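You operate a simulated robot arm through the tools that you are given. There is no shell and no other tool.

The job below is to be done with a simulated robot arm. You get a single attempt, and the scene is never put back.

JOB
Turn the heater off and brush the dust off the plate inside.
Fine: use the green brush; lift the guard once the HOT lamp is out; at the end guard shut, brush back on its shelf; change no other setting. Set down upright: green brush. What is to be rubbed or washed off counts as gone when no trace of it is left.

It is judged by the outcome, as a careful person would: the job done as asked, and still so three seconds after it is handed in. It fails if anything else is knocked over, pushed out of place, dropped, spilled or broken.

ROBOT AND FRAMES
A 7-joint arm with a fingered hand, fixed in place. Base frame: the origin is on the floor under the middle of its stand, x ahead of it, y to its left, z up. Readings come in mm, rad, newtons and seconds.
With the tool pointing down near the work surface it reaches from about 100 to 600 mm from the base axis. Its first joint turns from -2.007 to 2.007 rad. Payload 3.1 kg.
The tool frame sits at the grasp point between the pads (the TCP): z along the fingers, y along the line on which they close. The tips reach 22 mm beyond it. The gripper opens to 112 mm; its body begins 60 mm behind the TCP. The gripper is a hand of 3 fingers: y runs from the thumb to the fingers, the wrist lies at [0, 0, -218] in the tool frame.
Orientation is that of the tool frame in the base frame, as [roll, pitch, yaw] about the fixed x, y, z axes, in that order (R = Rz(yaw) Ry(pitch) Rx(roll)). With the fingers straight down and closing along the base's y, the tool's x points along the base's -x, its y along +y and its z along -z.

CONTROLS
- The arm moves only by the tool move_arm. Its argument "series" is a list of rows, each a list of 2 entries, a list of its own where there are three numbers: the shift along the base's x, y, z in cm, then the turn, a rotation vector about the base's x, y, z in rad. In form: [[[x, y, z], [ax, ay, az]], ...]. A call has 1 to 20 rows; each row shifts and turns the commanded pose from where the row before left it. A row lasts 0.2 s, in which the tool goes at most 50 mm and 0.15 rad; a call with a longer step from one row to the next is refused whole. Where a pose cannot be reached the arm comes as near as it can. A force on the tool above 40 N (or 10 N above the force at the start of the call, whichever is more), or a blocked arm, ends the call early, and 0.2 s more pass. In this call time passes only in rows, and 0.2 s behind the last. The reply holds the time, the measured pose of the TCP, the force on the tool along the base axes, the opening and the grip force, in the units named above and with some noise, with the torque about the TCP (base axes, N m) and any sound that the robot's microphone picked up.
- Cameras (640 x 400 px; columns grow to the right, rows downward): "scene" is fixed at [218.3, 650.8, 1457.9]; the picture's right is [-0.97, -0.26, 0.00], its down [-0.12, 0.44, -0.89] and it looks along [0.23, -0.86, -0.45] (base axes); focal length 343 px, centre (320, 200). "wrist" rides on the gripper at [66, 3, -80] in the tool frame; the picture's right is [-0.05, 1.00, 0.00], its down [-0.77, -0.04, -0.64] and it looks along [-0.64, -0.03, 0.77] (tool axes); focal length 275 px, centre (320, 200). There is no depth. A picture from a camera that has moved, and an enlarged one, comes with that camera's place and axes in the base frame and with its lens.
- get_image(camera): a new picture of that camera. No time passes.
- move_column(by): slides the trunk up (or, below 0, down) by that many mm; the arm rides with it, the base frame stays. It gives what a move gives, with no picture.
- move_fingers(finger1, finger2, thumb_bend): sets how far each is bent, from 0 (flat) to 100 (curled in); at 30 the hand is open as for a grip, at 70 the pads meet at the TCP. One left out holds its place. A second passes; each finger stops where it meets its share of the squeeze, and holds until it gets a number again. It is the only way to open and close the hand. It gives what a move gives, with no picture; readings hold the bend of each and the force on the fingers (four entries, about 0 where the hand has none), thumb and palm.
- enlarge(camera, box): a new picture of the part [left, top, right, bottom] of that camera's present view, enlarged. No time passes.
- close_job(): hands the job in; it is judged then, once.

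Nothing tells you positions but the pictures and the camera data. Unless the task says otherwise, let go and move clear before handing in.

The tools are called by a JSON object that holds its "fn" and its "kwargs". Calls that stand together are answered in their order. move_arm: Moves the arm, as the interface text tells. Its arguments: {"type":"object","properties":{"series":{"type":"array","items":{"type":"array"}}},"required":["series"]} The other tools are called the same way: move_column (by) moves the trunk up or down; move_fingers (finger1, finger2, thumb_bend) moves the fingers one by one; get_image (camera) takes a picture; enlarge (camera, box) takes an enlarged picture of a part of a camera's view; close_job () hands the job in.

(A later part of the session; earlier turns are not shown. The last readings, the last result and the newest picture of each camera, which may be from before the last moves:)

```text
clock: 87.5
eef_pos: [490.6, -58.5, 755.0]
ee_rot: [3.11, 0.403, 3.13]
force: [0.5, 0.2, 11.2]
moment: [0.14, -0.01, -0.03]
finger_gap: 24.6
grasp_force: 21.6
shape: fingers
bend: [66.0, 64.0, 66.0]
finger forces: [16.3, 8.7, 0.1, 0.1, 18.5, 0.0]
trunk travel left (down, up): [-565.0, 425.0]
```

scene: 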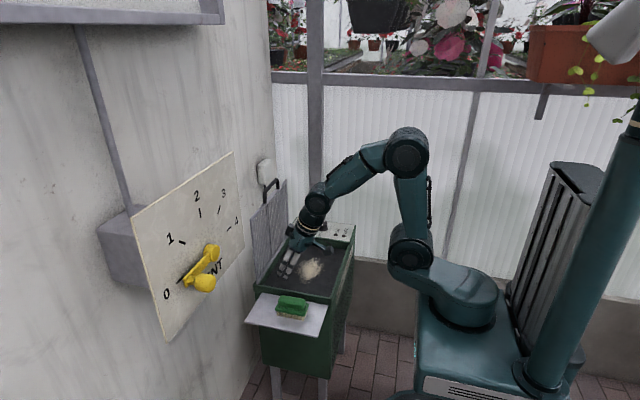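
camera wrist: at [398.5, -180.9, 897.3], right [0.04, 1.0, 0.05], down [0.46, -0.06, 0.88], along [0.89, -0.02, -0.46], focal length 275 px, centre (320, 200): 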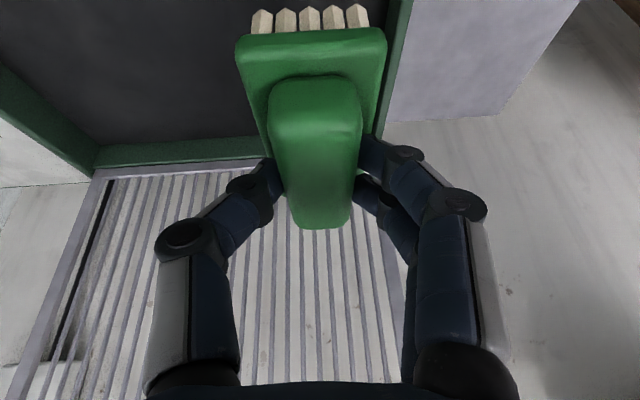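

The brush is standing on the shelf (11 N). I'll ease off a millimetre and release evenly.

{"fn": "move_arm", "kwargs": {"series": [[[0, 0, 0.08], [0, 0, 0]], [[0, 0, 0], [0, 0, 0]]]}}

{"fn": "move_fingers", "kwargs": {"finger1": 57, "finger2": 57, "thumb_bend": 57}}

{"fn": "move_fingers", "kwargs": {"finger1": 46, "finger2": 46, "thumb_bend": 46}}

{"fn": "get_image", "kwargs": {"camera": "wrist"}}

{"fn": "enlarge", "kwargs": {"camera": "scene", "box": [250, 260, 340, 340]}}

```text
clock: 88.1
eef_pos: [490.2, -57.4, 754.8]
ee_rot: [3.111, 0.401, 3.129]
force: [1.8, 0.3, 6.3]
moment: [0.11, -0.01, -0.01]
finger_gap: 24.6
grasp_force: 19.5
shape: fingers
bend: [66.0, 64.0, 66.0]
finger forces: [13.2, 9.0, 0.0, 0.1, 17.8, 0.0]
trunk travel left (down, up): [-565.0, 425.0]
```

```text
clock: 89.1
eef_pos: [490.1, -58.1, 755.3]
ee_rot: [3.11, 0.403, 3.129]
force: [1.4, -2.3, 13.2]
moment: [0.25, 0.03, -0.03]
finger_gap: 32.5
grasp_force: 7.2
shape: fingers
bend: [63.0, 56.0, 56.0]
finger forces: [14.5, 0.0, 0.0, 0.0, 0.1, 0.0]
trunk travel left (down, up): [-565.0, 425.0]
```

```text
clock: 90.1
eef_pos: [490.2, -59.2, 755.6]
ee_rot: [3.11, 0.4, 3.127]
force: [-0.2, -0.7, 0.1]
moment: [0.03, -0.04, 0.03]
finger_gap: 66.0
grasp_force: 0.1
shape: fingers
bend: [46.0, 46.0, 46.0]
finger forces: [0.1, 0.0, 0.0, 0.0, 0.1, 0.0]
trunk travel left (down, up): [-565.0, 425.0]
```

```text
taken
camera wrist: at [398.3, -57.1, 802.8], right [0.04, 1.0, 0.05], down [0.46, -0.06, 0.88], along [0.89, -0.02, -0.46], focal length 275 px, centre (320, 200)
```

wrist: 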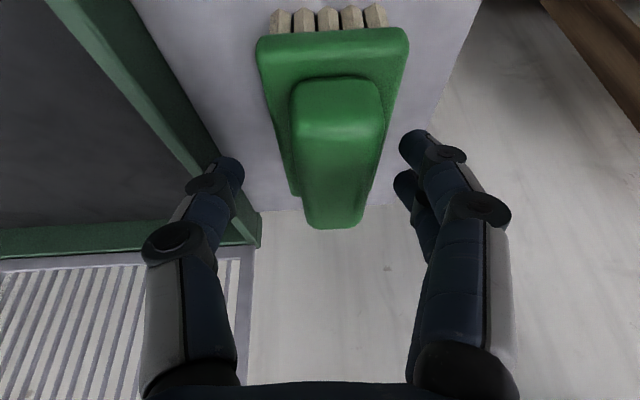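

```text
5.00 times, centred on (295, 300) of scene
camera zoom: at [218.3, 650.8, 1457.9], right [-0.97, -0.26, 0.0], down [-0.12, 0.44, -0.89], along [0.23, -0.86, -0.45], focal length 1713 px, centre (445, -300)
```

zoom: 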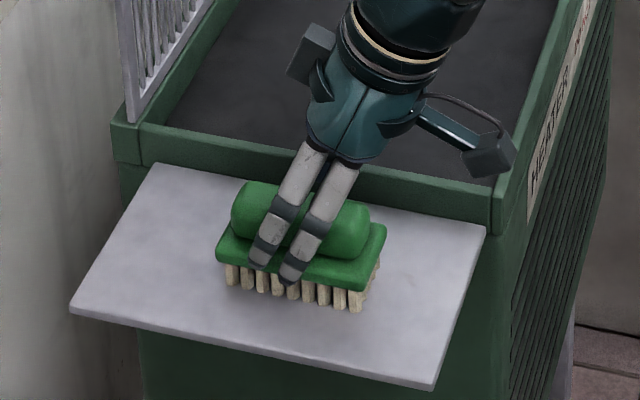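

The brush is standing upright on its shelf and the hand is open around it. I'll lift straight up, clear of it.

{"fn": "move_arm", "kwargs": {"series": [[[0, 0, 0.8], [0, 0, 0]], [[0, 0, 1.5], [0, 0, 0]], [[0, 0, 3.0], [0, 0, 0]], [[0, 0, 3.5], [0, 0, 0]], [[0, 0, 3.5], [0, 0, 0]]]}}

{"fn": "enlarge", "kwargs": {"camera": "scene", "box": [250, 240, 350, 340]}}

{"fn": "get_image", "kwargs": {"camera": "wrist"}}

```text
clock: 91.3
eef_pos: [490.0, -59.0, 873.1]
ee_rot: [3.108, 0.399, 3.131]
force: [1.1, 1.2, 0.3]
moment: [-0.04, 0.04, -0.01]
finger_gap: 66.0
grasp_force: 0.1
shape: fingers
bend: [46.0, 46.0, 46.0]
finger forces: [0.0, 0.1, 0.0, 0.0, 0.1, 0.0]
out of reach, approached as far as the arm can: row 3
trunk travel left (down, up): [-565.0, 425.0]
```

```text
4.00 times, centred on (300, 290) of scene
camera zoom: at [218.3, 650.8, 1457.9], right [-0.97, -0.26, 0.0], down [-0.12, 0.44, -0.89], along [0.23, -0.86, -0.45], focal length 1370 px, centre (400, -160)
```

zoom: 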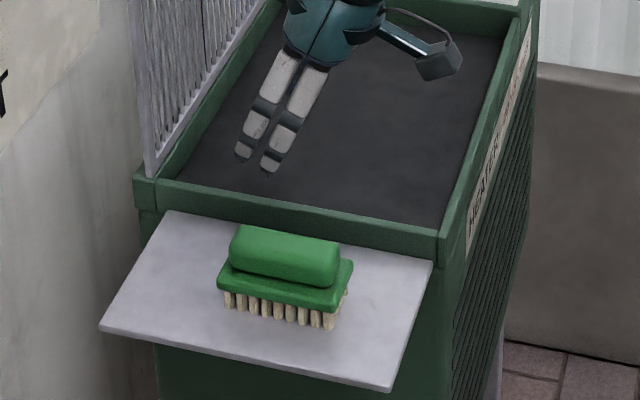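

```text
taken
camera wrist: at [397.7, -57.0, 922.6], right [0.04, 1.0, 0.05], down [0.46, -0.06, 0.88], along [0.89, -0.02, -0.46], focal length 275 px, centre (320, 200)
```

wrist: 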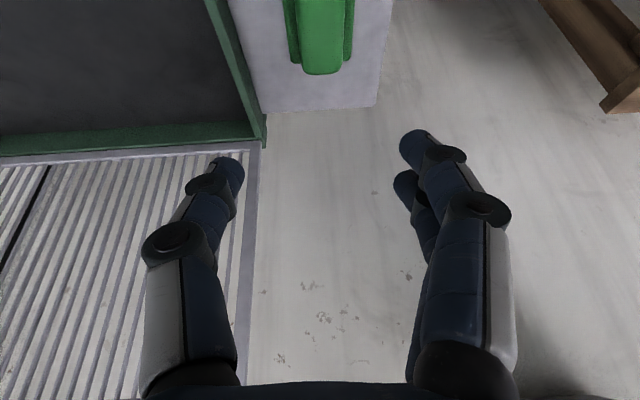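

The brush stands upright on its shelf. Next I'll raise the trunk, turn the hand back to the handle orientation, and then inspect the plate before closing the guard.

{"fn": "move_column", "kwargs": {"by": 110}}

{"fn": "move_arm", "kwargs": {"series": [[[-2, -3, 1.5], [-0.01, 0.133, 0]], [[-2, -3, 1.5], [-0.01, 0.133, 0]], [[-2, -3, 1.5], [-0.01, 0.133, 0]], [[0, -1.15, 0.5], [0, 0, -0.1425]], [[0, -1.15, 0.5], [0, 0, -0.1425]], [[0, -1.15, 0.5], [0, 0, -0.1425]], [[0, -1.15, 0.5], [0, 0, -0.1425]], [[0, -1.15, 0.5], [0, 0, -0.1425]], [[0, -1.15, 0.5], [0, 0, -0.1425]], [[0, -1.15, 0.5], [0, 0, -0.1425]], [[0, -1.15, 0.5], [0, 0, -0.1425]], [[0, -1.15, 0.5], [0, 0, -0.1425]], [[0, -1.15, 0.5], [0, 0, -0.1425]], [[0, -1.15, 0.5], [0, 0, -0.1425]], [[0, 0, 0], [0, -0.117, 0]], [[0, 0, 0], [0, -0.117, 0]], [[0, 0, 0], [0, -0.117, 0]]]}}

{"fn": "get_image", "kwargs": {"camera": "wrist"}}

{"fn": "enlarge", "kwargs": {"camera": "scene", "box": [250, 150, 370, 330]}}

{"fn": "enlarge", "kwargs": {"camera": "scene", "box": [270, 235, 350, 300]}}

```text
clock: 92.8
eef_pos: [491.7, -59.3, 983.6]
ee_rot: [3.11, 0.4, 3.129]
force: [-0.8, 0.0, -0.1]
moment: [0.02, 0.03, 0.0]
finger_gap: 65.9
grasp_force: 0.1
shape: fingers
bend: [46.0, 46.0, 46.0]
finger forces: [0.1, 0.0, 0.0, 0.0, 0.0, 0.0]
trunk travel left (down, up): [-675.0, 315.0]
```

```text
clock: 96.4
eef_pos: [430.0, -276.1, 1084.4]
ee_rot: [2.792, 0.002, 1.567]
force: [1.0, 0.4, -0.2]
moment: [0.03, -0.05, -0.01]
finger_gap: 66.4
grasp_force: 0.0
shape: fingers
bend: [46.0, 46.0, 46.0]
finger forces: [0.1, 0.1, 0.0, 0.1, 0.0, 0.1]
trunk travel left (down, up): [-675.0, 315.0]
```

```text
taken
camera wrist: at [404.8, -209.8, 1160.3], right [0.94, -0.05, 0.34], down [-0.25, -0.77, 0.59], along [0.24, -0.64, -0.73], focal length 275 px, centre (320, 200)
```

wrist: 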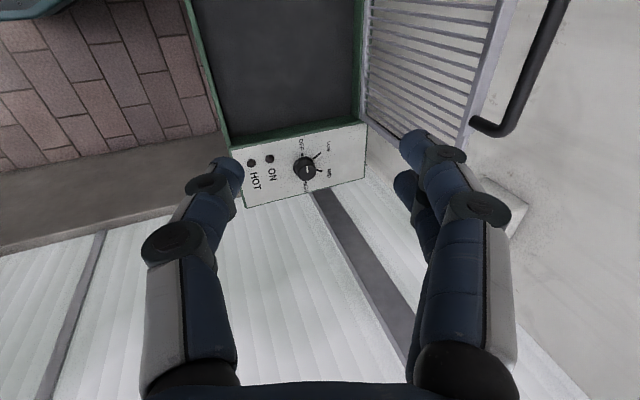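

```text
2.22 times, centred on (310, 240) of scene
camera zoom: at [218.3, 650.8, 1457.9], right [-0.97, -0.26, 0.0], down [-0.12, 0.44, -0.89], along [0.23, -0.86, -0.45], focal length 761 px, centre (342, 111)
```

zoom: 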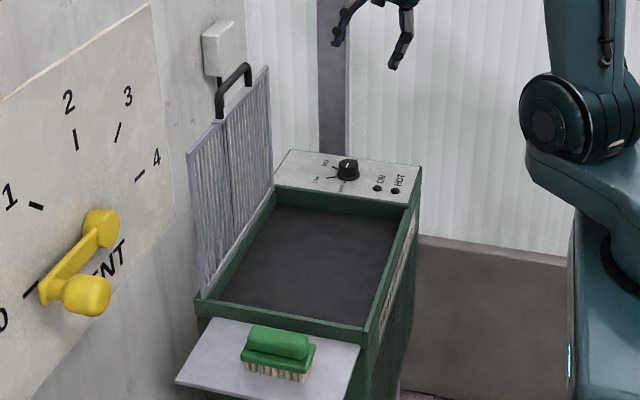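

```text
6.15 times, centred on (310, 268) of scene
camera zoom: at [218.3, 650.8, 1457.9], right [-0.97, -0.26, 0.0], down [-0.12, 0.44, -0.89], along [0.23, -0.86, -0.45], focal length 2108 px, centre (382, -215)
```

zoom: 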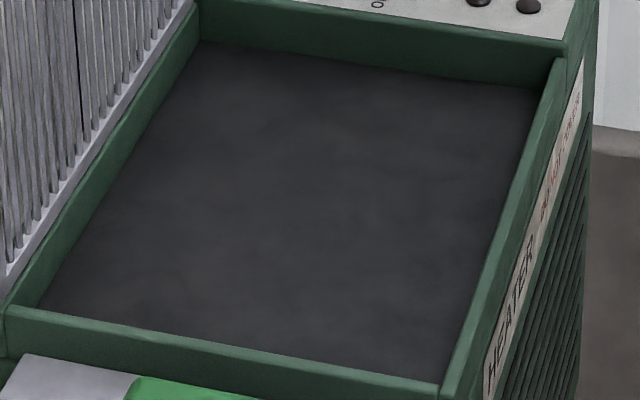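

The plate is fully clean, and the knob and VENT lever look undisturbed. Now I need the exact handle position in the open state so I can close the guard gently.

{"fn": "enlarge", "kwargs": {"camera": "scene", "box": [250, 165, 300, 215]}}

{"fn": "enlarge", "kwargs": {"camera": "wrist", "box": [440, 0, 600, 150]}}

```text
8.00 times, centred on (275, 190) of scene
camera zoom: at [218.3, 650.8, 1457.9], right [-0.97, -0.26, 0.0], down [-0.12, 0.44, -0.89], along [0.23, -0.86, -0.45], focal length 2741 px, centre (680, 280)
```

zoom: 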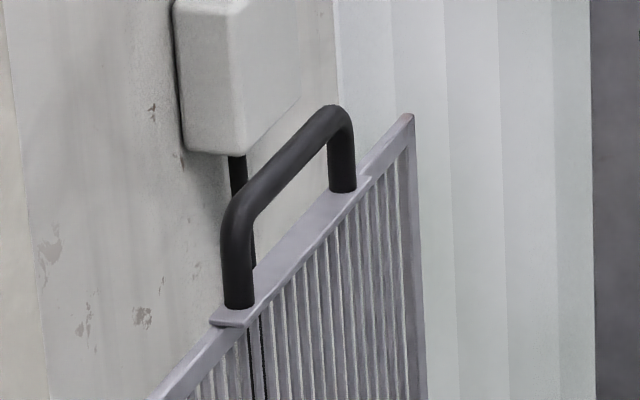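

```text
2.67 times, centred on (520, 75) of wrist
camera zoom: at [404.8, -209.8, 1160.3], right [0.94, -0.05, 0.34], down [-0.25, -0.77, 0.59], along [0.24, -0.64, -0.73], focal length 734 px, centre (-213, 533)
```

zoom: 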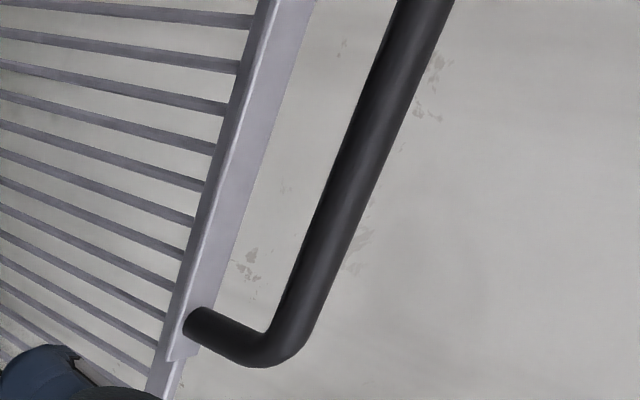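

The bar in the open state is at about (629, -275, 1005), which puts the hinge near (623, 733) with a radius of about 272 mm. I'll repeat the same caging grip used for opening. First I'll pre-shape the hand and hover above the bar.

{"fn": "move_fingers", "kwargs": {"finger1": 58, "finger2": 58, "thumb_bend": 45}}

{"fn": "move_arm", "kwargs": {"series": [[[3.84, 0, 0], [0, 0, 0]], [[3.84, 0, 0], [0, 0, 0]], [[3.84, 0, 0], [0, 0, 0]], [[3.84, 0, 0], [0, 0, 0]], [[3.84, 0, 0], [0, 0, 0]], [[0, 0, 0], [0, 0, 0]]]}}

{"fn": "get_image", "kwargs": {"camera": "wrist"}}

{"fn": "enlarge", "kwargs": {"camera": "scene", "box": [240, 130, 340, 220]}}

```text
clock: 97.4
eef_pos: [430.6, -276.6, 1083.2]
ee_rot: [2.792, 0.002, 1.569]
force: [0.2, -0.6, -0.4]
moment: [-0.03, -0.01, -0.01]
finger_gap: 52.4
grasp_force: 0.0
shape: fingers
bend: [57.0, 57.0, 45.0]
finger forces: [0.1, 0.0, 0.0, 0.0, 0.1, 0.0]
trunk travel left (down, up): [-675.0, 315.0]
```

```text
clock: 98.8
eef_pos: [621.7, -274.6, 1084.5]
ee_rot: [2.793, -0.001, 1.568]
force: [0.2, 0.0, 0.1]
moment: [-0.01, -0.01, -0.02]
finger_gap: 52.3
grasp_force: 0.0
shape: fingers
bend: [57.0, 57.0, 45.0]
finger forces: [0.0, 0.0, 0.1, 0.1, 0.1, 0.0]
trunk travel left (down, up): [-675.0, 315.0]
```

```text
taken
camera wrist: at [597.9, -208.6, 1160.5], right [0.94, -0.05, 0.34], down [-0.25, -0.77, 0.59], along [0.23, -0.64, -0.74], focal length 275 px, centre (320, 200)
```

wrist: 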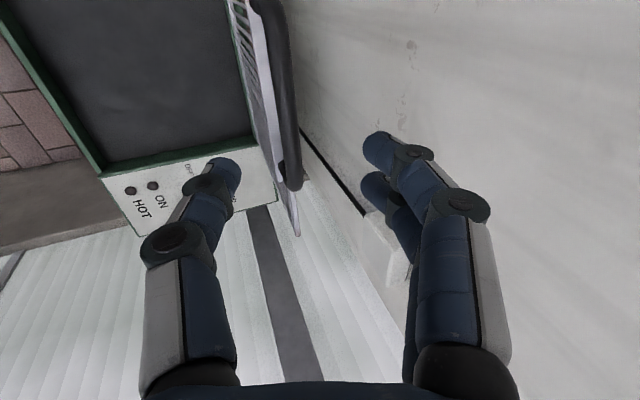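

```text
4.44 times, centred on (290, 175) of scene
camera zoom: at [218.3, 650.8, 1457.9], right [-0.97, -0.26, 0.0], down [-0.12, 0.44, -0.89], along [0.23, -0.86, -0.45], focal length 1523 px, centre (453, 311)
```

zoom: 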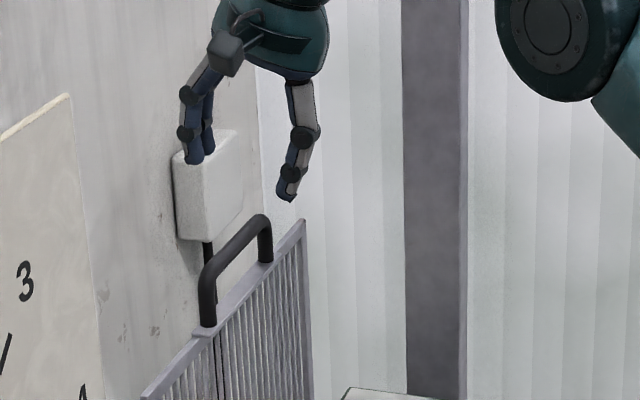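

The bar's position is confirmed at x≈629. I'll lower the hand so the bar comes between the fingers (wall side) and the thumb.

{"fn": "move_arm", "kwargs": {"series": [[[0, 0, -2.5], [0, 0, 0]], [[0, 0, -2.5], [0, 0, 0]], [[0, 0, -1.5], [0, 0, 0]], [[0, 0, -1.2], [0, 0, 0]], [[0, 0, 0], [0, 0, 0]]]}}

{"fn": "get_image", "kwargs": {"camera": "wrist"}}

{"fn": "enlarge", "kwargs": {"camera": "scene", "box": [240, 130, 340, 220]}}

```text
clock: 100.0
eef_pos: [622.6, -274.7, 1006.4]
ee_rot: [2.791, 0.001, 1.569]
force: [0.3, 0.3, 0.1]
moment: [0.02, -0.01, 0.0]
finger_gap: 52.5
grasp_force: 0.1
shape: fingers
bend: [57.0, 57.0, 45.0]
finger forces: [0.0, 0.0, 0.0, 0.0, 0.1, 0.0]
trunk travel left (down, up): [-675.0, 315.0]
```

```text
taken
camera wrist: at [597.2, -209.3, 1083.8], right [0.94, -0.05, 0.34], down [-0.25, -0.77, 0.59], along [0.23, -0.64, -0.73], focal length 275 px, centre (320, 200)
```

wrist: 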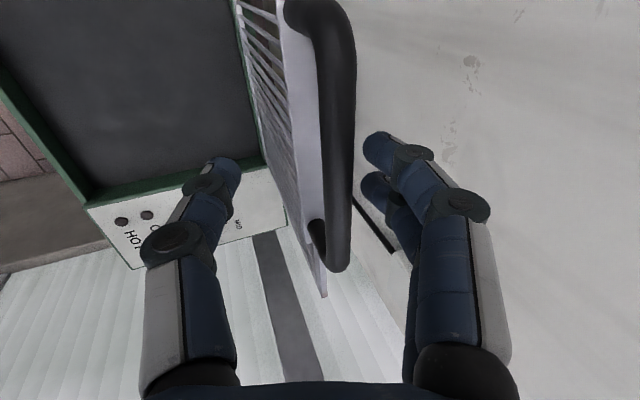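

```text
4.44 times, centred on (290, 175) of scene
camera zoom: at [218.3, 650.8, 1457.9], right [-0.97, -0.26, 0.0], down [-0.12, 0.44, -0.89], along [0.23, -0.86, -0.45], focal length 1523 px, centre (453, 311)
```

zoom: 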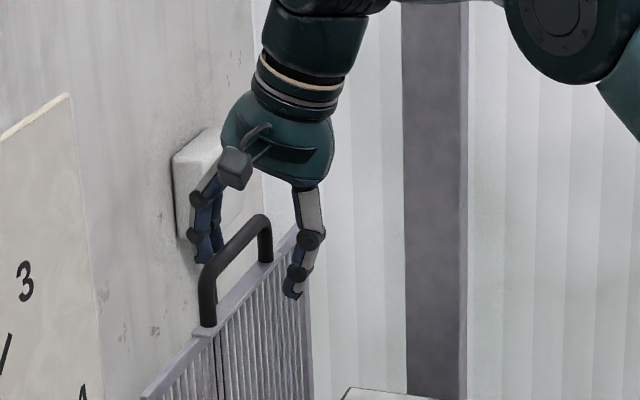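

The bar is between the fingers and the thumb. I'll close into a cage around it.

{"fn": "move_fingers", "kwargs": {"finger1": 67, "finger2": 67, "thumb_bend": 70}}

{"fn": "get_image", "kwargs": {"camera": "wrist"}}

{"fn": "enlarge", "kwargs": {"camera": "scene", "box": [260, 150, 330, 215]}}

```text
clock: 101.0
eef_pos: [621.8, -275.8, 1007.2]
ee_rot: [2.792, 0.002, 1.569]
force: [1.0, 0.1, -0.7]
moment: [-0.03, -0.02, 0.01]
finger_gap: 6.2
grasp_force: 0.2
shape: fingers
bend: [67.0, 66.0, 70.0]
finger forces: [0.2, 0.2, 0.0, 0.0, 0.1, 0.1]
trunk travel left (down, up): [-675.0, 315.0]
```

```text
taken
camera wrist: at [597.4, -209.3, 1083.9], right [0.94, -0.05, 0.34], down [-0.25, -0.77, 0.59], along [0.23, -0.64, -0.73], focal length 275 px, centre (320, 200)
```

wrist: 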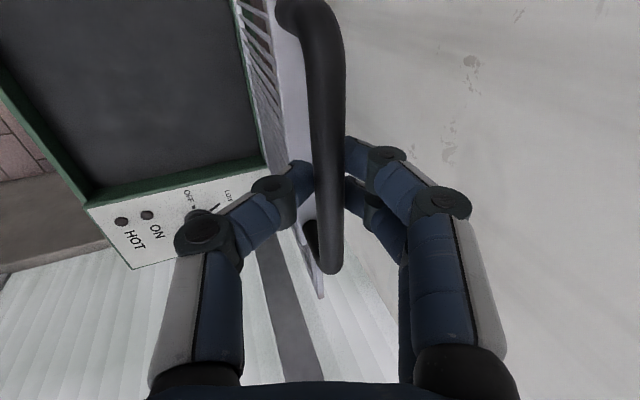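

```text
6.15 times, centred on (295, 182) of scene
camera zoom: at [218.3, 650.8, 1457.9], right [-0.97, -0.26, 0.0], down [-0.12, 0.44, -0.89], along [0.23, -0.86, -0.45], focal length 2108 px, centre (474, 308)
```

zoom: 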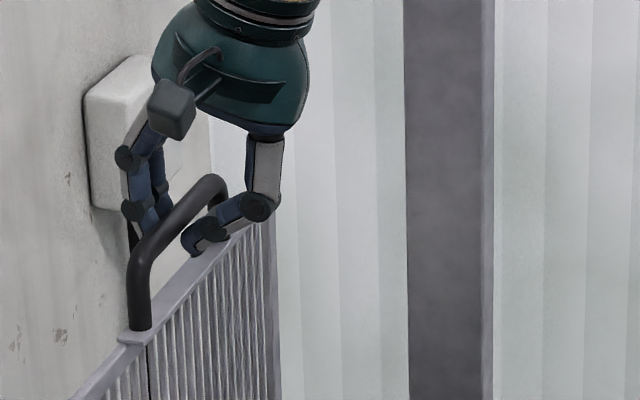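

The bar is caged with hardly any force. I'll close slightly more, as for opening, then start swinging the guard down along the arc in small steps.

{"fn": "move_fingers", "kwargs": {"finger1": 71, "finger2": 71, "thumb_bend": 76}}

{"fn": "move_arm", "kwargs": {"series": [[[-1.2, 0, 0.02], [0, 0, 0]], [[-1.8, 0, -0.05], [0, 0, 0]], [[-2.0, 0, -0.2], [0, 0, 0]]]}}

{"fn": "get_image", "kwargs": {"camera": "wrist"}}

{"fn": "enlarge", "kwargs": {"camera": "scene", "box": [240, 140, 360, 300]}}

```text
clock: 102.0
eef_pos: [622.7, -276.4, 1005.6]
ee_rot: [2.796, 0.0, 1.57]
force: [0.2, 0.6, -6.0]
moment: [0.04, 0.02, 0.0]
finger_gap: 2.8
grasp_force: 5.1
shape: fingers
bend: [69.0, 69.0, 72.0]
finger forces: [2.1, 2.2, 0.0, 0.0, 6.3, 0.0]
trunk travel left (down, up): [-675.0, 315.0]
```

```text
clock: 102.8
eef_pos: [574.0, -275.9, 1004.0]
ee_rot: [2.796, -0.001, 1.566]
force: [1.2, 0.6, -11.1]
moment: [0.0, 0.02, 0.03]
finger_gap: 4.1
grasp_force: 6.1
shape: fingers
bend: [69.0, 69.0, 70.0]
finger forces: [2.3, 2.3, 0.0, 0.0, 7.9, 0.0]
trunk travel left (down, up): [-675.0, 315.0]
```

```text
taken
camera wrist: at [549.4, -209.4, 1079.7], right [0.94, -0.05, 0.34], down [-0.25, -0.77, 0.59], along [0.23, -0.64, -0.74], focal length 275 px, centre (320, 200)
```

wrist: 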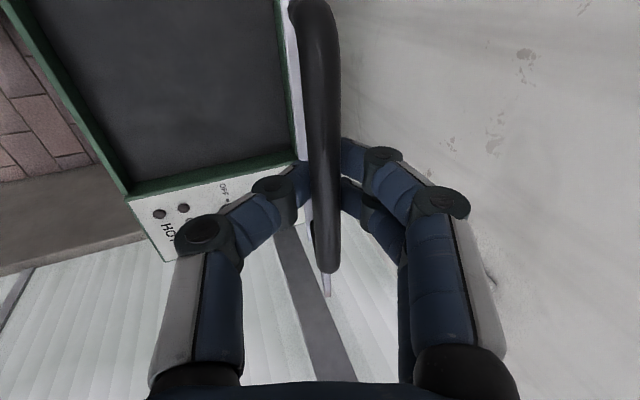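

```text
2.50 times, centred on (300, 220) of scene
camera zoom: at [218.3, 650.8, 1457.9], right [-0.97, -0.26, 0.0], down [-0.12, 0.44, -0.89], along [0.23, -0.86, -0.45], focal length 857 px, centre (370, 150)
```

zoom: 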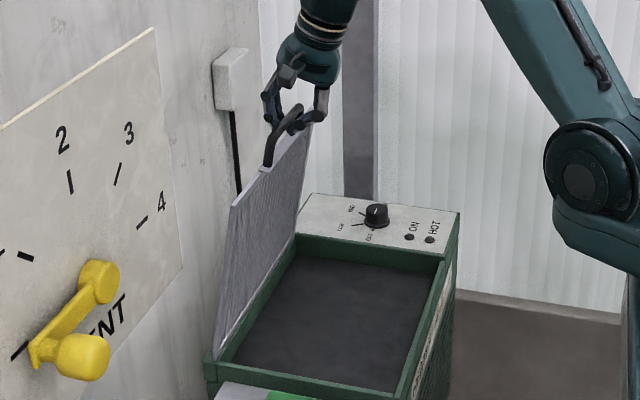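

The guard follows nicely. There's a mild upward pull on the bar, so I'm about 2 mm high. I'll correct that and continue down the arc.

{"fn": "move_arm", "kwargs": {"series": [[[-1.4, 0, -0.5], [0, 0, 0]], [[-1.4, 0, -0.45], [0, 0, 0]], [[-1.15, 0, -0.37], [0, 0, 0]], [[-1.1, 0, -0.37], [0, 0, 0]], [[-1.1, 0, -0.45], [0, 0, 0]], [[-1.1, 0, -0.46], [0, 0, 0]]]}}

{"fn": "enlarge", "kwargs": {"camera": "scene", "box": [240, 140, 360, 300]}}

```text
clock: 104.2
eef_pos: [503.1, -275.8, 978.5]
ee_rot: [2.795, -0.002, 1.568]
force: [6.1, 2.2, -10.6]
moment: [0.03, -0.04, 0.02]
finger_gap: 3.2
grasp_force: 6.0
shape: fingers
bend: [69.0, 69.0, 71.0]
finger forces: [2.4, 2.5, 0.0, 0.1, 6.9, 0.0]
trunk travel left (down, up): [-675.0, 315.0]
```

```text
2.50 times, centred on (300, 220) of scene
camera zoom: at [218.3, 650.8, 1457.9], right [-0.97, -0.26, 0.0], down [-0.12, 0.44, -0.89], along [0.23, -0.86, -0.45], focal length 857 px, centre (370, 150)
```

zoom: 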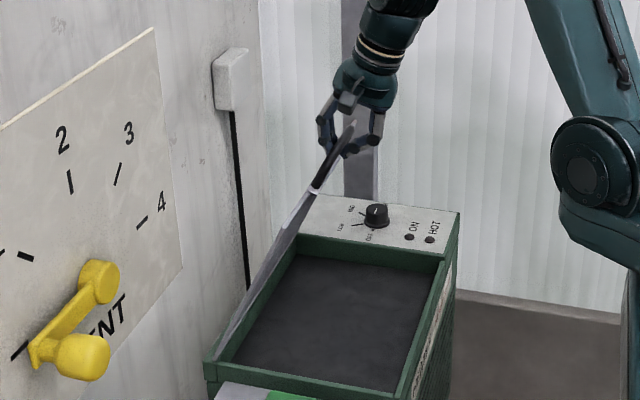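

The load is purely radial and modest. I'll continue with a slight inward trim.

{"fn": "move_arm", "kwargs": {"series": [[[-1.1, 0, -0.6], [0, 0, 0]], [[-1.05, 0, -0.55], [0, 0, 0]], [[-1.0, 0, -0.62], [0, 0, 0]], [[-1.0, 0, -0.65], [0, 0, 0]], [[-0.93, 0, -0.7], [0, 0, 0]], [[-0.92, 0, -0.73], [0, 0, 0]]]}}

{"fn": "enlarge", "kwargs": {"camera": "scene", "box": [240, 140, 380, 300]}}

{"fn": "get_image", "kwargs": {"camera": "wrist"}}

```text
clock: 105.6
eef_pos: [440.6, -275.5, 939.8]
ee_rot: [2.795, 0.004, 1.566]
force: [5.9, -1.1, -6.2]
moment: [0.03, -0.04, 0.02]
finger_gap: 5.2
grasp_force: 5.3
shape: fingers
bend: [68.0, 68.0, 71.0]
finger forces: [3.1, 3.1, 0.1, 0.0, 5.3, 0.1]
trunk travel left (down, up): [-675.0, 315.0]
```

```text
2.50 times, centred on (310, 220) of scene
camera zoom: at [218.3, 650.8, 1457.9], right [-0.97, -0.26, 0.0], down [-0.12, 0.44, -0.89], along [0.23, -0.86, -0.45], focal length 857 px, centre (345, 150)
```

zoom: 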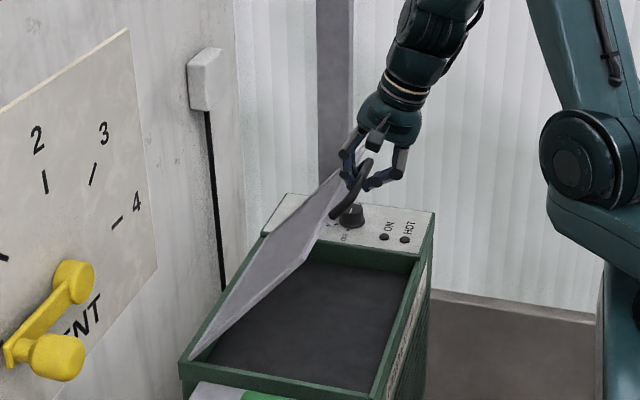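

```text
taken
camera wrist: at [416.6, -209.7, 1016.0], right [0.94, -0.05, 0.34], down [-0.25, -0.77, 0.59], along [0.23, -0.64, -0.73], focal length 275 px, centre (320, 200)
```

wrist: 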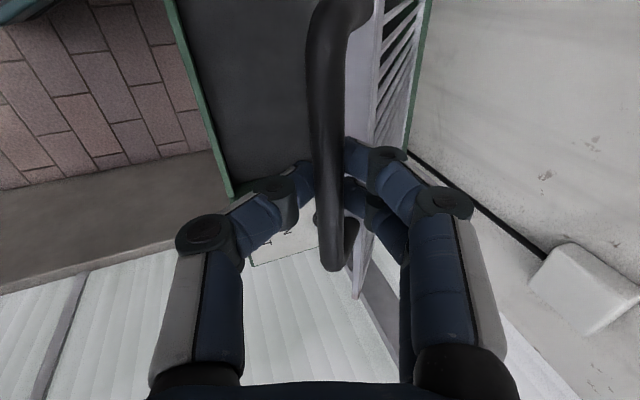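

We're about half-way down with low forces. I'll continue.

{"fn": "move_arm", "kwargs": {"series": [[[-0.81, 0, -0.83], [0, 0, 0]], [[-0.83, 0, -0.8], [0, 0, 0]], [[-0.8, 0, -0.85], [0, 0, 0]], [[-0.75, 0, -0.86], [0, 0, 0]], [[-0.73, 0, -0.9], [0, 0, 0]], [[-0.7, 0, -0.95], [0, 0, 0]], [[-0.65, 0, -0.95], [0, 0, 0]], [[-0.6, 0, -1.0], [0, 0, 0]]]}}

{"fn": "enlarge", "kwargs": {"camera": "scene", "box": [240, 160, 400, 320]}}

{"fn": "get_image", "kwargs": {"camera": "wrist"}}

```text
clock: 107.4
eef_pos: [383.1, -275.3, 868.9]
ee_rot: [2.795, 0.003, 1.57]
force: [6.3, 0.7, -4.1]
moment: [0.02, -0.02, 0.05]
finger_gap: 3.2
grasp_force: 4.8
shape: fingers
bend: [69.0, 68.0, 73.0]
finger forces: [2.8, 3.0, 0.0, 0.0, 3.7, 0.0]
trunk travel left (down, up): [-675.0, 315.0]
```

```text
2.50 times, centred on (320, 240) of scene
camera zoom: at [218.3, 650.8, 1457.9], right [-0.97, -0.26, 0.0], down [-0.12, 0.44, -0.89], along [0.23, -0.86, -0.45], focal length 857 px, centre (320, 100)
```

zoom: 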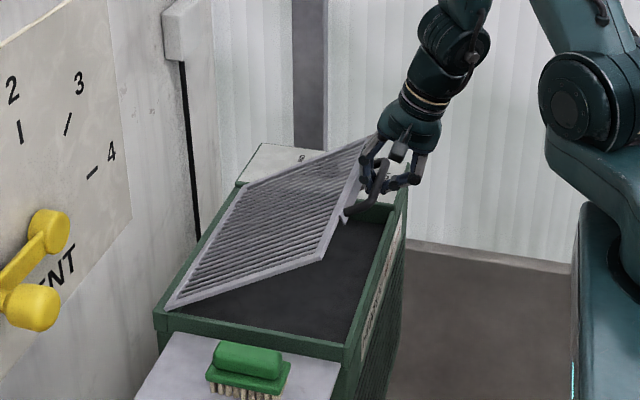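

```text
taken
camera wrist: at [358.2, -209.8, 944.5], right [0.94, -0.05, 0.34], down [-0.25, -0.77, 0.59], along [0.23, -0.64, -0.73], focal length 275 px, centre (320, 200)
```

wrist: 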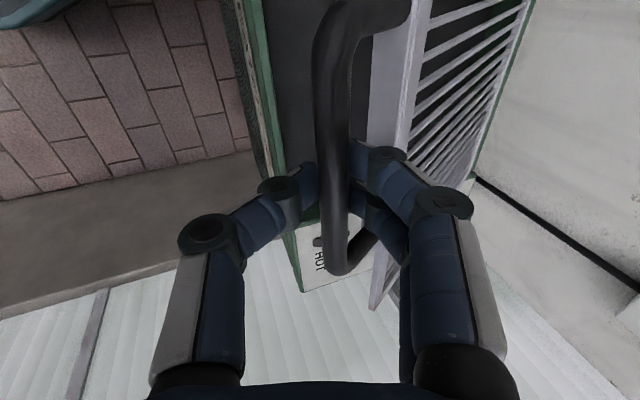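

The guard is at about 30°. I'll continue lowering it gently.

{"fn": "move_arm", "kwargs": {"series": [[[-0.6, 0, -1.04], [0, 0, 0]], [[-0.57, 0, -1.05], [0, 0, 0]], [[-0.48, 0, -1.1], [0, 0, 0]], [[-0.45, 0, -1.1], [0, 0, 0]], [[-0.4, 0, -1.1], [0, 0, 0]], [[-0.3, 0, -1.1], [0, 0, 0]], [[-0.28, 0, -1.1], [0, 0, 0]], [[-0.2, 0, -1.0], [0, 0, 0]]]}}

{"fn": "enlarge", "kwargs": {"camera": "scene", "box": [260, 200, 400, 320]}}

{"fn": "get_image", "kwargs": {"camera": "wrist"}}

```text
clock: 109.2
eef_pos: [349.0, -276.4, 782.3]
ee_rot: [2.794, 0.001, 1.57]
force: [4.8, -0.8, -0.7]
moment: [-0.02, 0.01, -0.02]
finger_gap: 0.3
grasp_force: 2.8
shape: fingers
bend: [69.0, 69.0, 75.0]
finger forces: [2.0, 2.0, 0.0, 0.1, 1.4, 0.0]
trunk travel left (down, up): [-675.0, 315.0]
```

```text
3.33 times, centred on (330, 260) of scene
camera zoom: at [218.3, 650.8, 1457.9], right [-0.97, -0.26, 0.0], down [-0.12, 0.44, -0.89], along [0.23, -0.86, -0.45], focal length 1142 px, centre (287, 0)
```

zoom: 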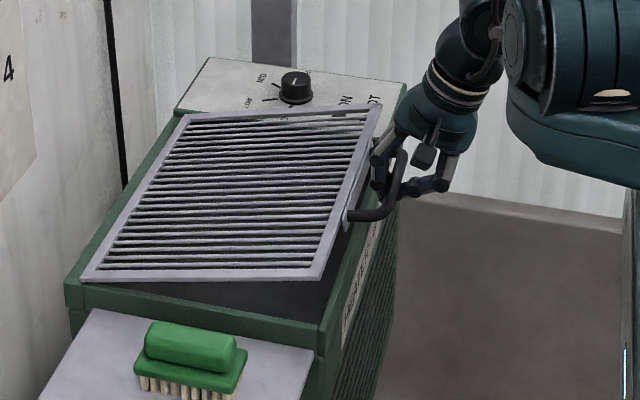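

```text
taken
camera wrist: at [324.9, -209.5, 859.0], right [0.94, -0.05, 0.34], down [-0.25, -0.77, 0.59], along [0.23, -0.64, -0.74], focal length 275 px, centre (320, 200)
```

wrist: 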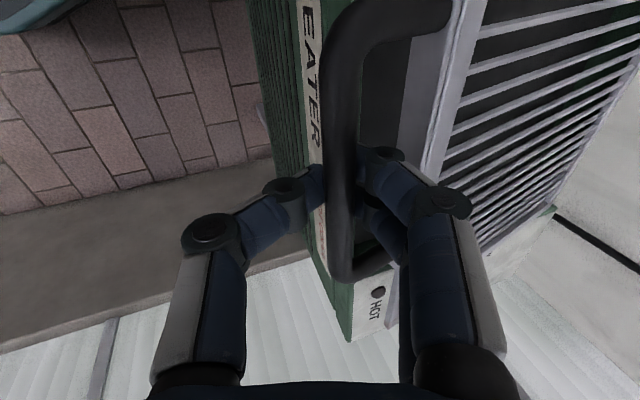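

The guard is at about 10° with very low force. I'll take it down the last stretch.

{"fn": "move_arm", "kwargs": {"series": [[[-0.2, 0, -1.15], [0, 0, 0]], [[-0.1, 0, -1.2], [0, 0, 0]], [[-0.1, 0, -1.2], [0, 0, 0]], [[-0.05, 0, -1.0], [0, 0, 0]], [[0, 0, -0.6], [0, 0, 0]]]}}

{"fn": "enlarge", "kwargs": {"camera": "scene", "box": [260, 200, 400, 320]}}

{"fn": "get_image", "kwargs": {"camera": "wrist"}}

```text
clock: 110.4
eef_pos: [344.2, -275.6, 731.9]
ee_rot: [2.794, 0.003, 1.568]
force: [1.5, -1.0, -0.7]
moment: [0.0, 0.03, 0.02]
finger_gap: 0.1
grasp_force: 1.5
shape: fingers
bend: [70.0, 70.0, 75.0]
finger forces: [1.4, 1.4, 0.1, 0.0, 1.1, 0.0]
trunk travel left (down, up): [-675.0, 315.0]
```

```text
3.33 times, centred on (330, 260) of scene
camera zoom: at [218.3, 650.8, 1457.9], right [-0.97, -0.26, 0.0], down [-0.12, 0.44, -0.89], along [0.23, -0.86, -0.45], focal length 1142 px, centre (287, 0)
```

zoom: 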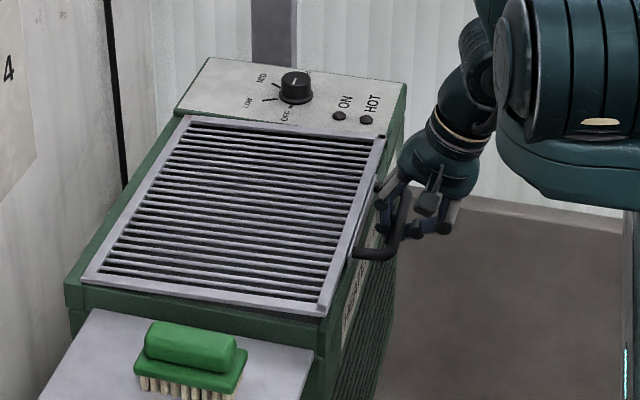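

```text
taken
camera wrist: at [319.3, -209.0, 808.6], right [0.94, -0.05, 0.34], down [-0.25, -0.77, 0.59], along [0.23, -0.64, -0.73], focal length 275 px, centre (320, 200)
```

wrist: 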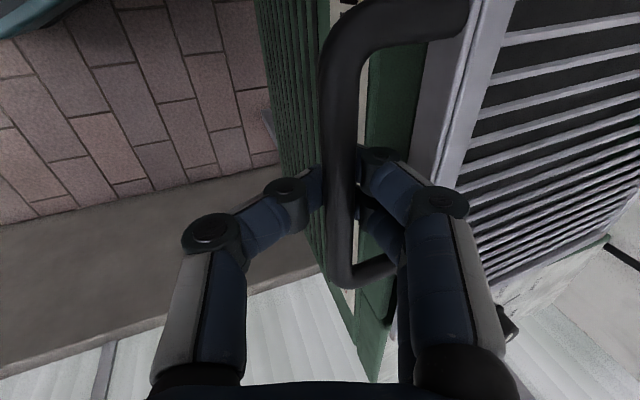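

It's nearly shut, with about 9 mm to go. I'll settle it down to its seat.

{"fn": "move_arm", "kwargs": {"series": [[[0, 0, -0.5], [0, 0, 0]], [[0, 0, -0.45], [0, 0, 0]], [[0, 0, 0], [0, 0, 0]]]}}

{"fn": "enlarge", "kwargs": {"camera": "scene", "box": [260, 210, 380, 320]}}

{"fn": "get_image", "kwargs": {"camera": "wrist"}}

```text
clock: 111.2
eef_pos: [343.4, -275.9, 722.2]
ee_rot: [2.794, 0.002, 1.568]
force: [0.9, -0.1, 0.1]
moment: [0.03, -0.02, 0.02]
finger_gap: 0.0
grasp_force: 1.9
shape: fingers
bend: [70.0, 70.0, 75.0]
finger forces: [1.0, 1.1, 0.0, 0.0, 1.4, 0.0]
trunk travel left (down, up): [-675.0, 315.0]
```

```text
3.64 times, centred on (320, 265) of scene
camera zoom: at [218.3, 650.8, 1457.9], right [-0.97, -0.26, 0.0], down [-0.12, 0.44, -0.89], along [0.23, -0.86, -0.45], focal length 1246 px, centre (320, -36)
```

zoom: 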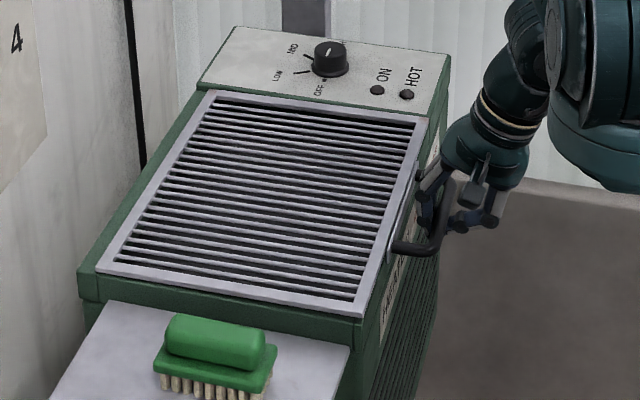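

```text
taken
camera wrist: at [319.6, -209.4, 798.2], right [0.94, -0.05, 0.34], down [-0.25, -0.77, 0.59], along [0.23, -0.64, -0.73], focal length 275 px, centre (320, 200)
```

wrist: 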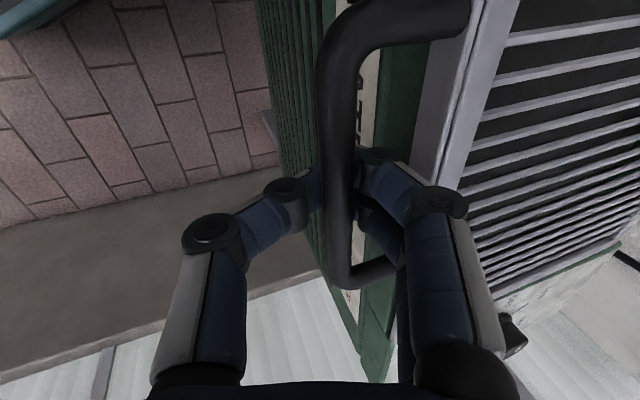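

The guard looks almost seated, but the corner marks seen at the start aren't visible, so it may still be a few mm up. I'll lower a little more and compare closely.

{"fn": "move_arm", "kwargs": {"series": [[[0, 0, -0.5], [0, 0, 0]], [[0, 0, 0], [0, 0, 0]]]}}

{"fn": "enlarge", "kwargs": {"camera": "scene", "box": [240, 200, 370, 340]}}

{"fn": "enlarge", "kwargs": {"camera": "scene", "box": [310, 235, 370, 305]}}

```text
clock: 111.8
eef_pos: [343.3, -275.3, 716.4]
ee_rot: [2.792, 0.001, 1.569]
force: [0.9, -0.1, -0.1]
moment: [0.02, 0.01, 0.0]
finger_gap: 0.1
grasp_force: 0.6
shape: fingers
bend: [70.0, 70.0, 75.0]
finger forces: [1.0, 0.9, 0.0, 0.0, 0.1, 0.1]
trunk travel left (down, up): [-675.0, 315.0]
```

```text
2.86 times, centred on (305, 270) of scene
camera zoom: at [218.3, 650.8, 1457.9], right [-0.97, -0.26, 0.0], down [-0.12, 0.44, -0.89], along [0.23, -0.86, -0.45], focal length 979 px, centre (363, 0)
```

zoom: 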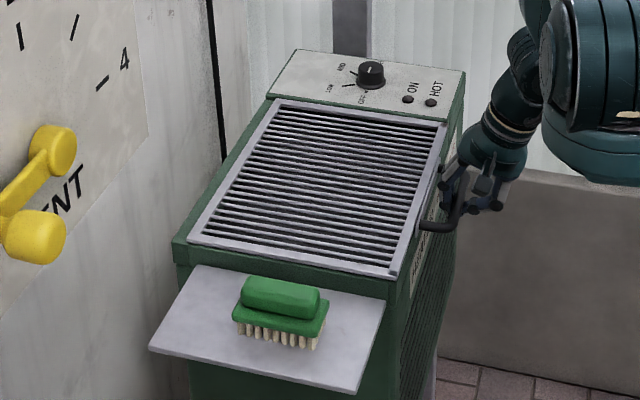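

```text
5.71 times, centred on (340, 270) of scene
camera zoom: at [218.3, 650.8, 1457.9], right [-0.97, -0.26, 0.0], down [-0.12, 0.44, -0.89], along [0.23, -0.86, -0.45], focal length 1958 px, centre (206, -200)
```

zoom: 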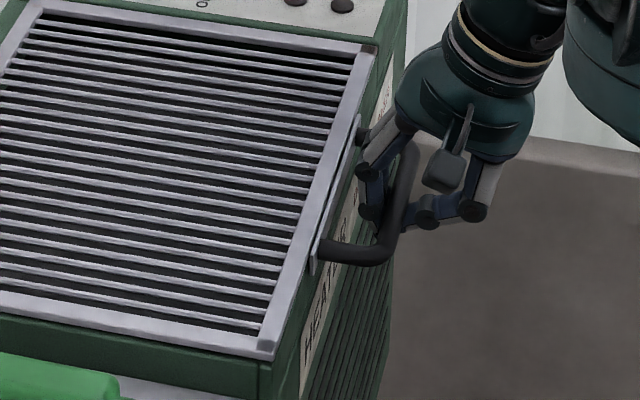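

The corner marks are starting to reappear, so the guard is almost seated. I'll open the hand so it rests under its own weight, then check.

{"fn": "move_fingers", "kwargs": {"finger1": 61, "finger2": 61, "thumb_bend": 45}}

{"fn": "get_image", "kwargs": {"camera": "wrist"}}

{"fn": "enlarge", "kwargs": {"camera": "scene", "box": [310, 235, 370, 305]}}

```text
clock: 112.8
eef_pos: [344.6, -275.9, 716.4]
ee_rot: [2.792, 0.002, 1.568]
force: [0.5, 0.8, 0.2]
moment: [-0.04, -0.01, 0.02]
finger_gap: 46.3
grasp_force: 0.0
shape: fingers
bend: [61.0, 61.0, 45.0]
finger forces: [0.0, 0.0, 0.0, 0.0, 0.0, 0.1]
trunk travel left (down, up): [-675.0, 315.0]
```

```text
taken
camera wrist: at [319.1, -209.7, 793.5], right [0.94, -0.05, 0.34], down [-0.25, -0.77, 0.59], along [0.23, -0.64, -0.73], focal length 275 px, centre (320, 200)
```

wrist: 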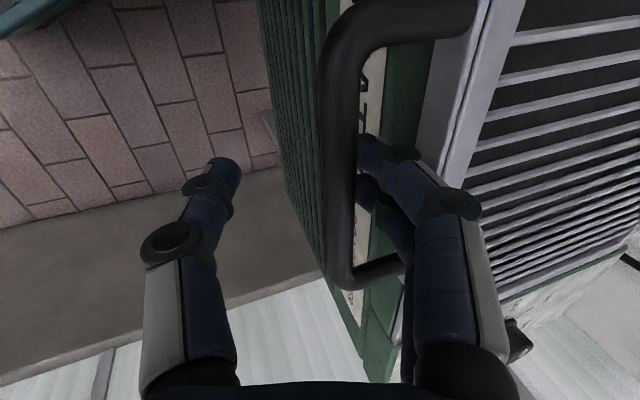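

```text
5.71 times, centred on (340, 270) of scene
camera zoom: at [218.3, 650.8, 1457.9], right [-0.97, -0.26, 0.0], down [-0.12, 0.44, -0.89], along [0.23, -0.86, -0.45], focal length 1958 px, centre (206, -200)
```

zoom: 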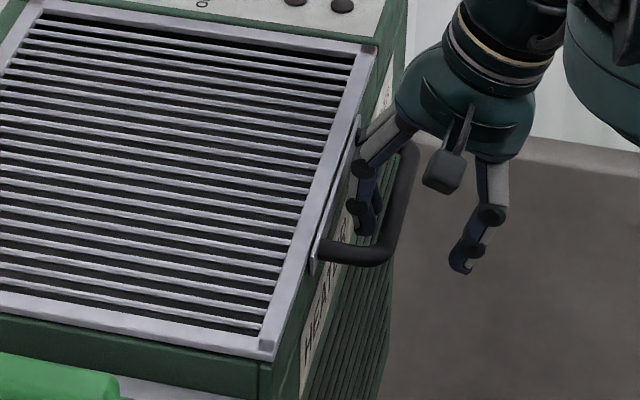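

The hinge holds by friction, so the guard stays a hair above its seat. I'll withdraw straight up, then press the guard's front edge down lightly with closed fingertips.

{"fn": "move_arm", "kwargs": {"series": [[[-0.1, 0, 0.8], [0, 0, 0]], [[0, 0, 2.0], [0, 0, 0]], [[0, 0, 3.0], [0, 0, 0]], [[0, 0, 3.5], [0, 0, 0]], [[0, 0, 2.5], [0, 0, 0]]]}}

{"fn": "enlarge", "kwargs": {"camera": "scene", "box": [240, 200, 370, 340]}}

{"fn": "enlarge", "kwargs": {"camera": "scene", "box": [310, 235, 370, 305]}}

```text
clock: 114.0
eef_pos: [343.0, -275.8, 834.8]
ee_rot: [2.793, 0.001, 1.57]
force: [-0.2, 0.2, -0.3]
moment: [-0.01, 0.02, -0.01]
finger_gap: 46.3
grasp_force: 0.0
shape: fingers
bend: [61.0, 61.0, 45.0]
finger forces: [0.1, 0.0, 0.0, 0.0, 0.1, 0.0]
trunk travel left (down, up): [-675.0, 315.0]
```

```text
2.86 times, centred on (305, 270) of scene
camera zoom: at [218.3, 650.8, 1457.9], right [-0.97, -0.26, 0.0], down [-0.12, 0.44, -0.89], along [0.23, -0.86, -0.45], focal length 979 px, centre (363, 0)
```

zoom: 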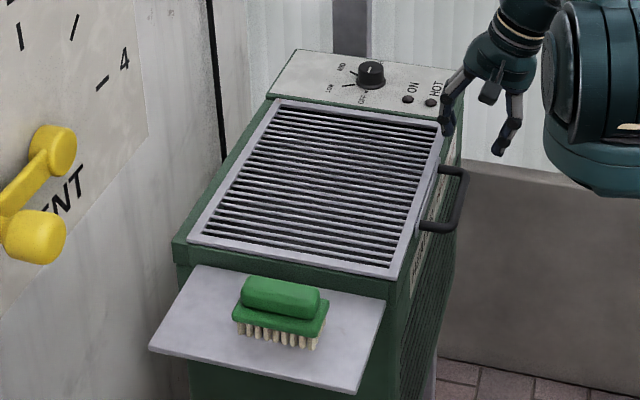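

```text
5.71 times, centred on (340, 270) of scene
camera zoom: at [218.3, 650.8, 1457.9], right [-0.97, -0.26, 0.0], down [-0.12, 0.44, -0.89], along [0.23, -0.86, -0.45], focal length 1958 px, centre (206, -200)
```

zoom: 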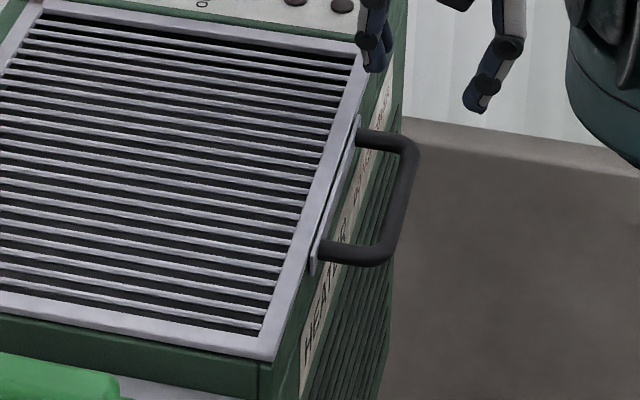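

The guard sits in place to within about a pixel of its starting view. To make sure it's fully shut, I'll press lightly on the frame edge with closed fingertips.

{"fn": "move_fingers", "kwargs": {"finger1": 70, "finger2": 70, "thumb_bend": 70}}

{"fn": "move_arm", "kwargs": {"series": [[[1.8, 0.2, 0], [0, 0.117, 0]], [[1.8, 0.2, 0], [0, 0.117, 0]], [[1.8, 0.2, 0], [0, 0.117, 0]], [[0, 0, -2.5], [0, 0, 0]], [[0, 0, -2.0], [0, 0, 0]], [[0, 0, 0], [0, 0, 0]]]}}

{"fn": "get_image", "kwargs": {"camera": "wrist"}}

{"fn": "enlarge", "kwargs": {"camera": "scene", "box": [290, 210, 390, 310]}}

```text
clock: 115.0
eef_pos: [342.6, -275.6, 835.0]
ee_rot: [2.793, 0.002, 1.571]
force: [0.0, 0.3, 0.5]
moment: [0.0, 0.0, -0.01]
finger_gap: 2.6
grasp_force: 0.1
shape: fingers
bend: [70.0, 70.0, 70.0]
finger forces: [0.0, 0.1, 0.0, 0.1, 0.0, 0.0]
trunk travel left (down, up): [-675.0, 315.0]
```

```text
clock: 116.4
eef_pos: [397.1, -270.4, 790.6]
ee_rot: [-3.139, 0.003, 1.57]
force: [0.3, 0.4, -0.3]
moment: [0.04, 0.02, 0.03]
finger_gap: 2.7
grasp_force: 0.2
shape: fingers
bend: [70.0, 70.0, 70.0]
finger forces: [0.0, 0.1, 0.0, 0.1, 0.0, 0.0]
trunk travel left (down, up): [-675.0, 315.0]
```

```text
taken
camera wrist: at [400.6, -203.6, 869.7], right [1.0, -0.05, 0.0], down [-0.04, -0.77, 0.64], along [-0.03, -0.64, -0.77], focal length 275 px, centre (320, 200)
```

wrist: 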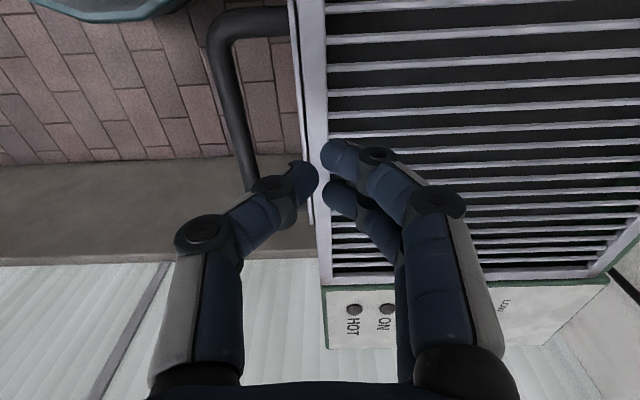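

```text
4.00 times, centred on (340, 260) of scene
camera zoom: at [218.3, 650.8, 1457.9], right [-0.97, -0.26, 0.0], down [-0.12, 0.44, -0.89], along [0.23, -0.86, -0.45], focal length 1370 px, centre (240, -40)
```

zoom: 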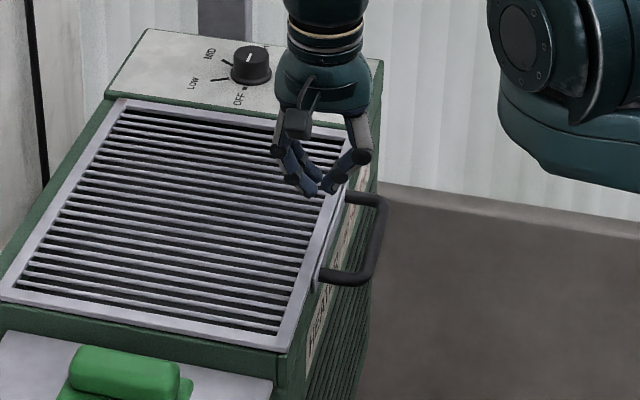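

The closed fingertips are over the frame strip. I'll creep down and press lightly.

{"fn": "move_arm", "kwargs": {"series": [[[-0.4, 0, -1.5], [0, 0, 0]], [[0, 0, -0.5], [0, 0, 0]], [[0, 0, 0], [0, 0, 0]]]}}

{"fn": "move_arm", "kwargs": {"series": [[[0, 0, -0.4], [0, 0, 0]], [[0, 0, 0], [0, 0, 0]]]}}

{"fn": "move_arm", "kwargs": {"series": [[[0, 0, -0.4], [0, 0, 0]], [[0, 0, 0], [0, 0, 0]]]}}

```text
clock: 117.2
eef_pos: [393.3, -270.8, 769.4]
ee_rot: [-3.141, 0.0, 1.567]
force: [-0.4, -0.8, 0.7]
moment: [0.02, 0.0, 0.01]
finger_gap: 2.6
grasp_force: 0.0
shape: fingers
bend: [70.0, 70.0, 70.0]
finger forces: [0.0, 0.0, 0.1, 0.1, 0.0, 0.0]
trunk travel left (down, up): [-675.0, 315.0]
```

```text
clock: 117.8
eef_pos: [393.8, -270.9, 767.5]
ee_rot: [-3.14, 0.002, 1.571]
force: [0.5, -0.6, 0.5]
moment: [-0.01, 0.0, 0.02]
finger_gap: 2.6
grasp_force: 0.0
shape: fingers
bend: [70.0, 70.0, 70.0]
finger forces: [0.0, 0.0, 0.0, 0.0, 0.0, 0.1]
trunk travel left (down, up): [-675.0, 315.0]
```

```text
clock: 118.4
eef_pos: [392.2, -268.6, 762.0]
ee_rot: [-3.14, 0.002, 1.569]
force: [1.1, -0.4, 0.3]
moment: [0.01, -0.04, -0.01]
finger_gap: 2.7
grasp_force: 0.2
shape: fingers
bend: [70.0, 70.0, 70.0]
finger forces: [0.0, 0.0, 0.0, 0.1, 0.0, 0.0]
trunk travel left (down, up): [-675.0, 315.0]
```

There's no contact yet at z≈762. I'll keep going in small steps.

{"fn": "move_arm", "kwargs": {"series": [[[0, 0, -0.3], [0, 0, 0]], [[0, 0, 0], [0, 0, 0]]]}}

{"fn": "move_arm", "kwargs": {"series": [[[0, 0, -0.3], [0, 0, 0]], [[0, 0, 0], [0, 0, 0]]]}}

{"fn": "move_arm", "kwargs": {"series": [[[0, 0, -0.2], [0, 0, 0]], [[0, 0, 0], [0, 0, 0]]]}}

{"fn": "enlarge", "kwargs": {"camera": "scene", "box": [290, 210, 390, 310]}}

```text
clock: 119.0
eef_pos: [392.6, -268.5, 758.9]
ee_rot: [-3.14, 0.001, 1.566]
force: [-0.3, 1.5, -0.8]
moment: [-0.01, -0.01, 0.01]
finger_gap: 2.6
grasp_force: 0.1
shape: fingers
bend: [70.0, 70.0, 70.0]
finger forces: [0.1, 0.0, 0.1, 0.0, 0.1, 0.0]
trunk travel left (down, up): [-675.0, 315.0]
```

```text
clock: 119.6
eef_pos: [393.0, -269.4, 755.9]
ee_rot: [-3.139, 0.001, 1.569]
force: [0.1, -0.5, -0.3]
moment: [0.03, -0.01, 0.02]
finger_gap: 2.7
grasp_force: 0.1
shape: fingers
bend: [70.0, 70.0, 70.0]
finger forces: [0.0, 0.0, 0.0, 0.1, 0.1, 0.1]
trunk travel left (down, up): [-675.0, 315.0]
```

```text
clock: 120.2
eef_pos: [392.8, -269.5, 753.6]
ee_rot: [-3.14, 0.001, 1.569]
force: [0.0, 0.1, 1.0]
moment: [0.01, 0.02, 0.0]
finger_gap: 2.6
grasp_force: 0.0
shape: fingers
bend: [70.0, 70.0, 70.0]
finger forces: [0.1, 0.1, 0.0, 0.0, 0.0, 0.0]
trunk travel left (down, up): [-675.0, 315.0]
```

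```text
4.00 times, centred on (340, 260) of scene
camera zoom: at [218.3, 650.8, 1457.9], right [-0.97, -0.26, 0.0], down [-0.12, 0.44, -0.89], along [0.23, -0.86, -0.45], focal length 1370 px, centre (240, -40)
```

zoom: 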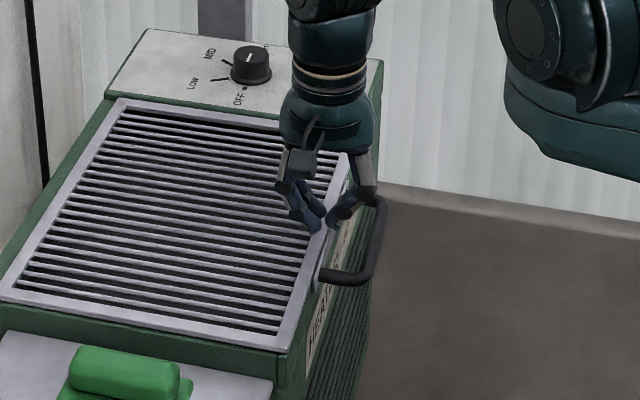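

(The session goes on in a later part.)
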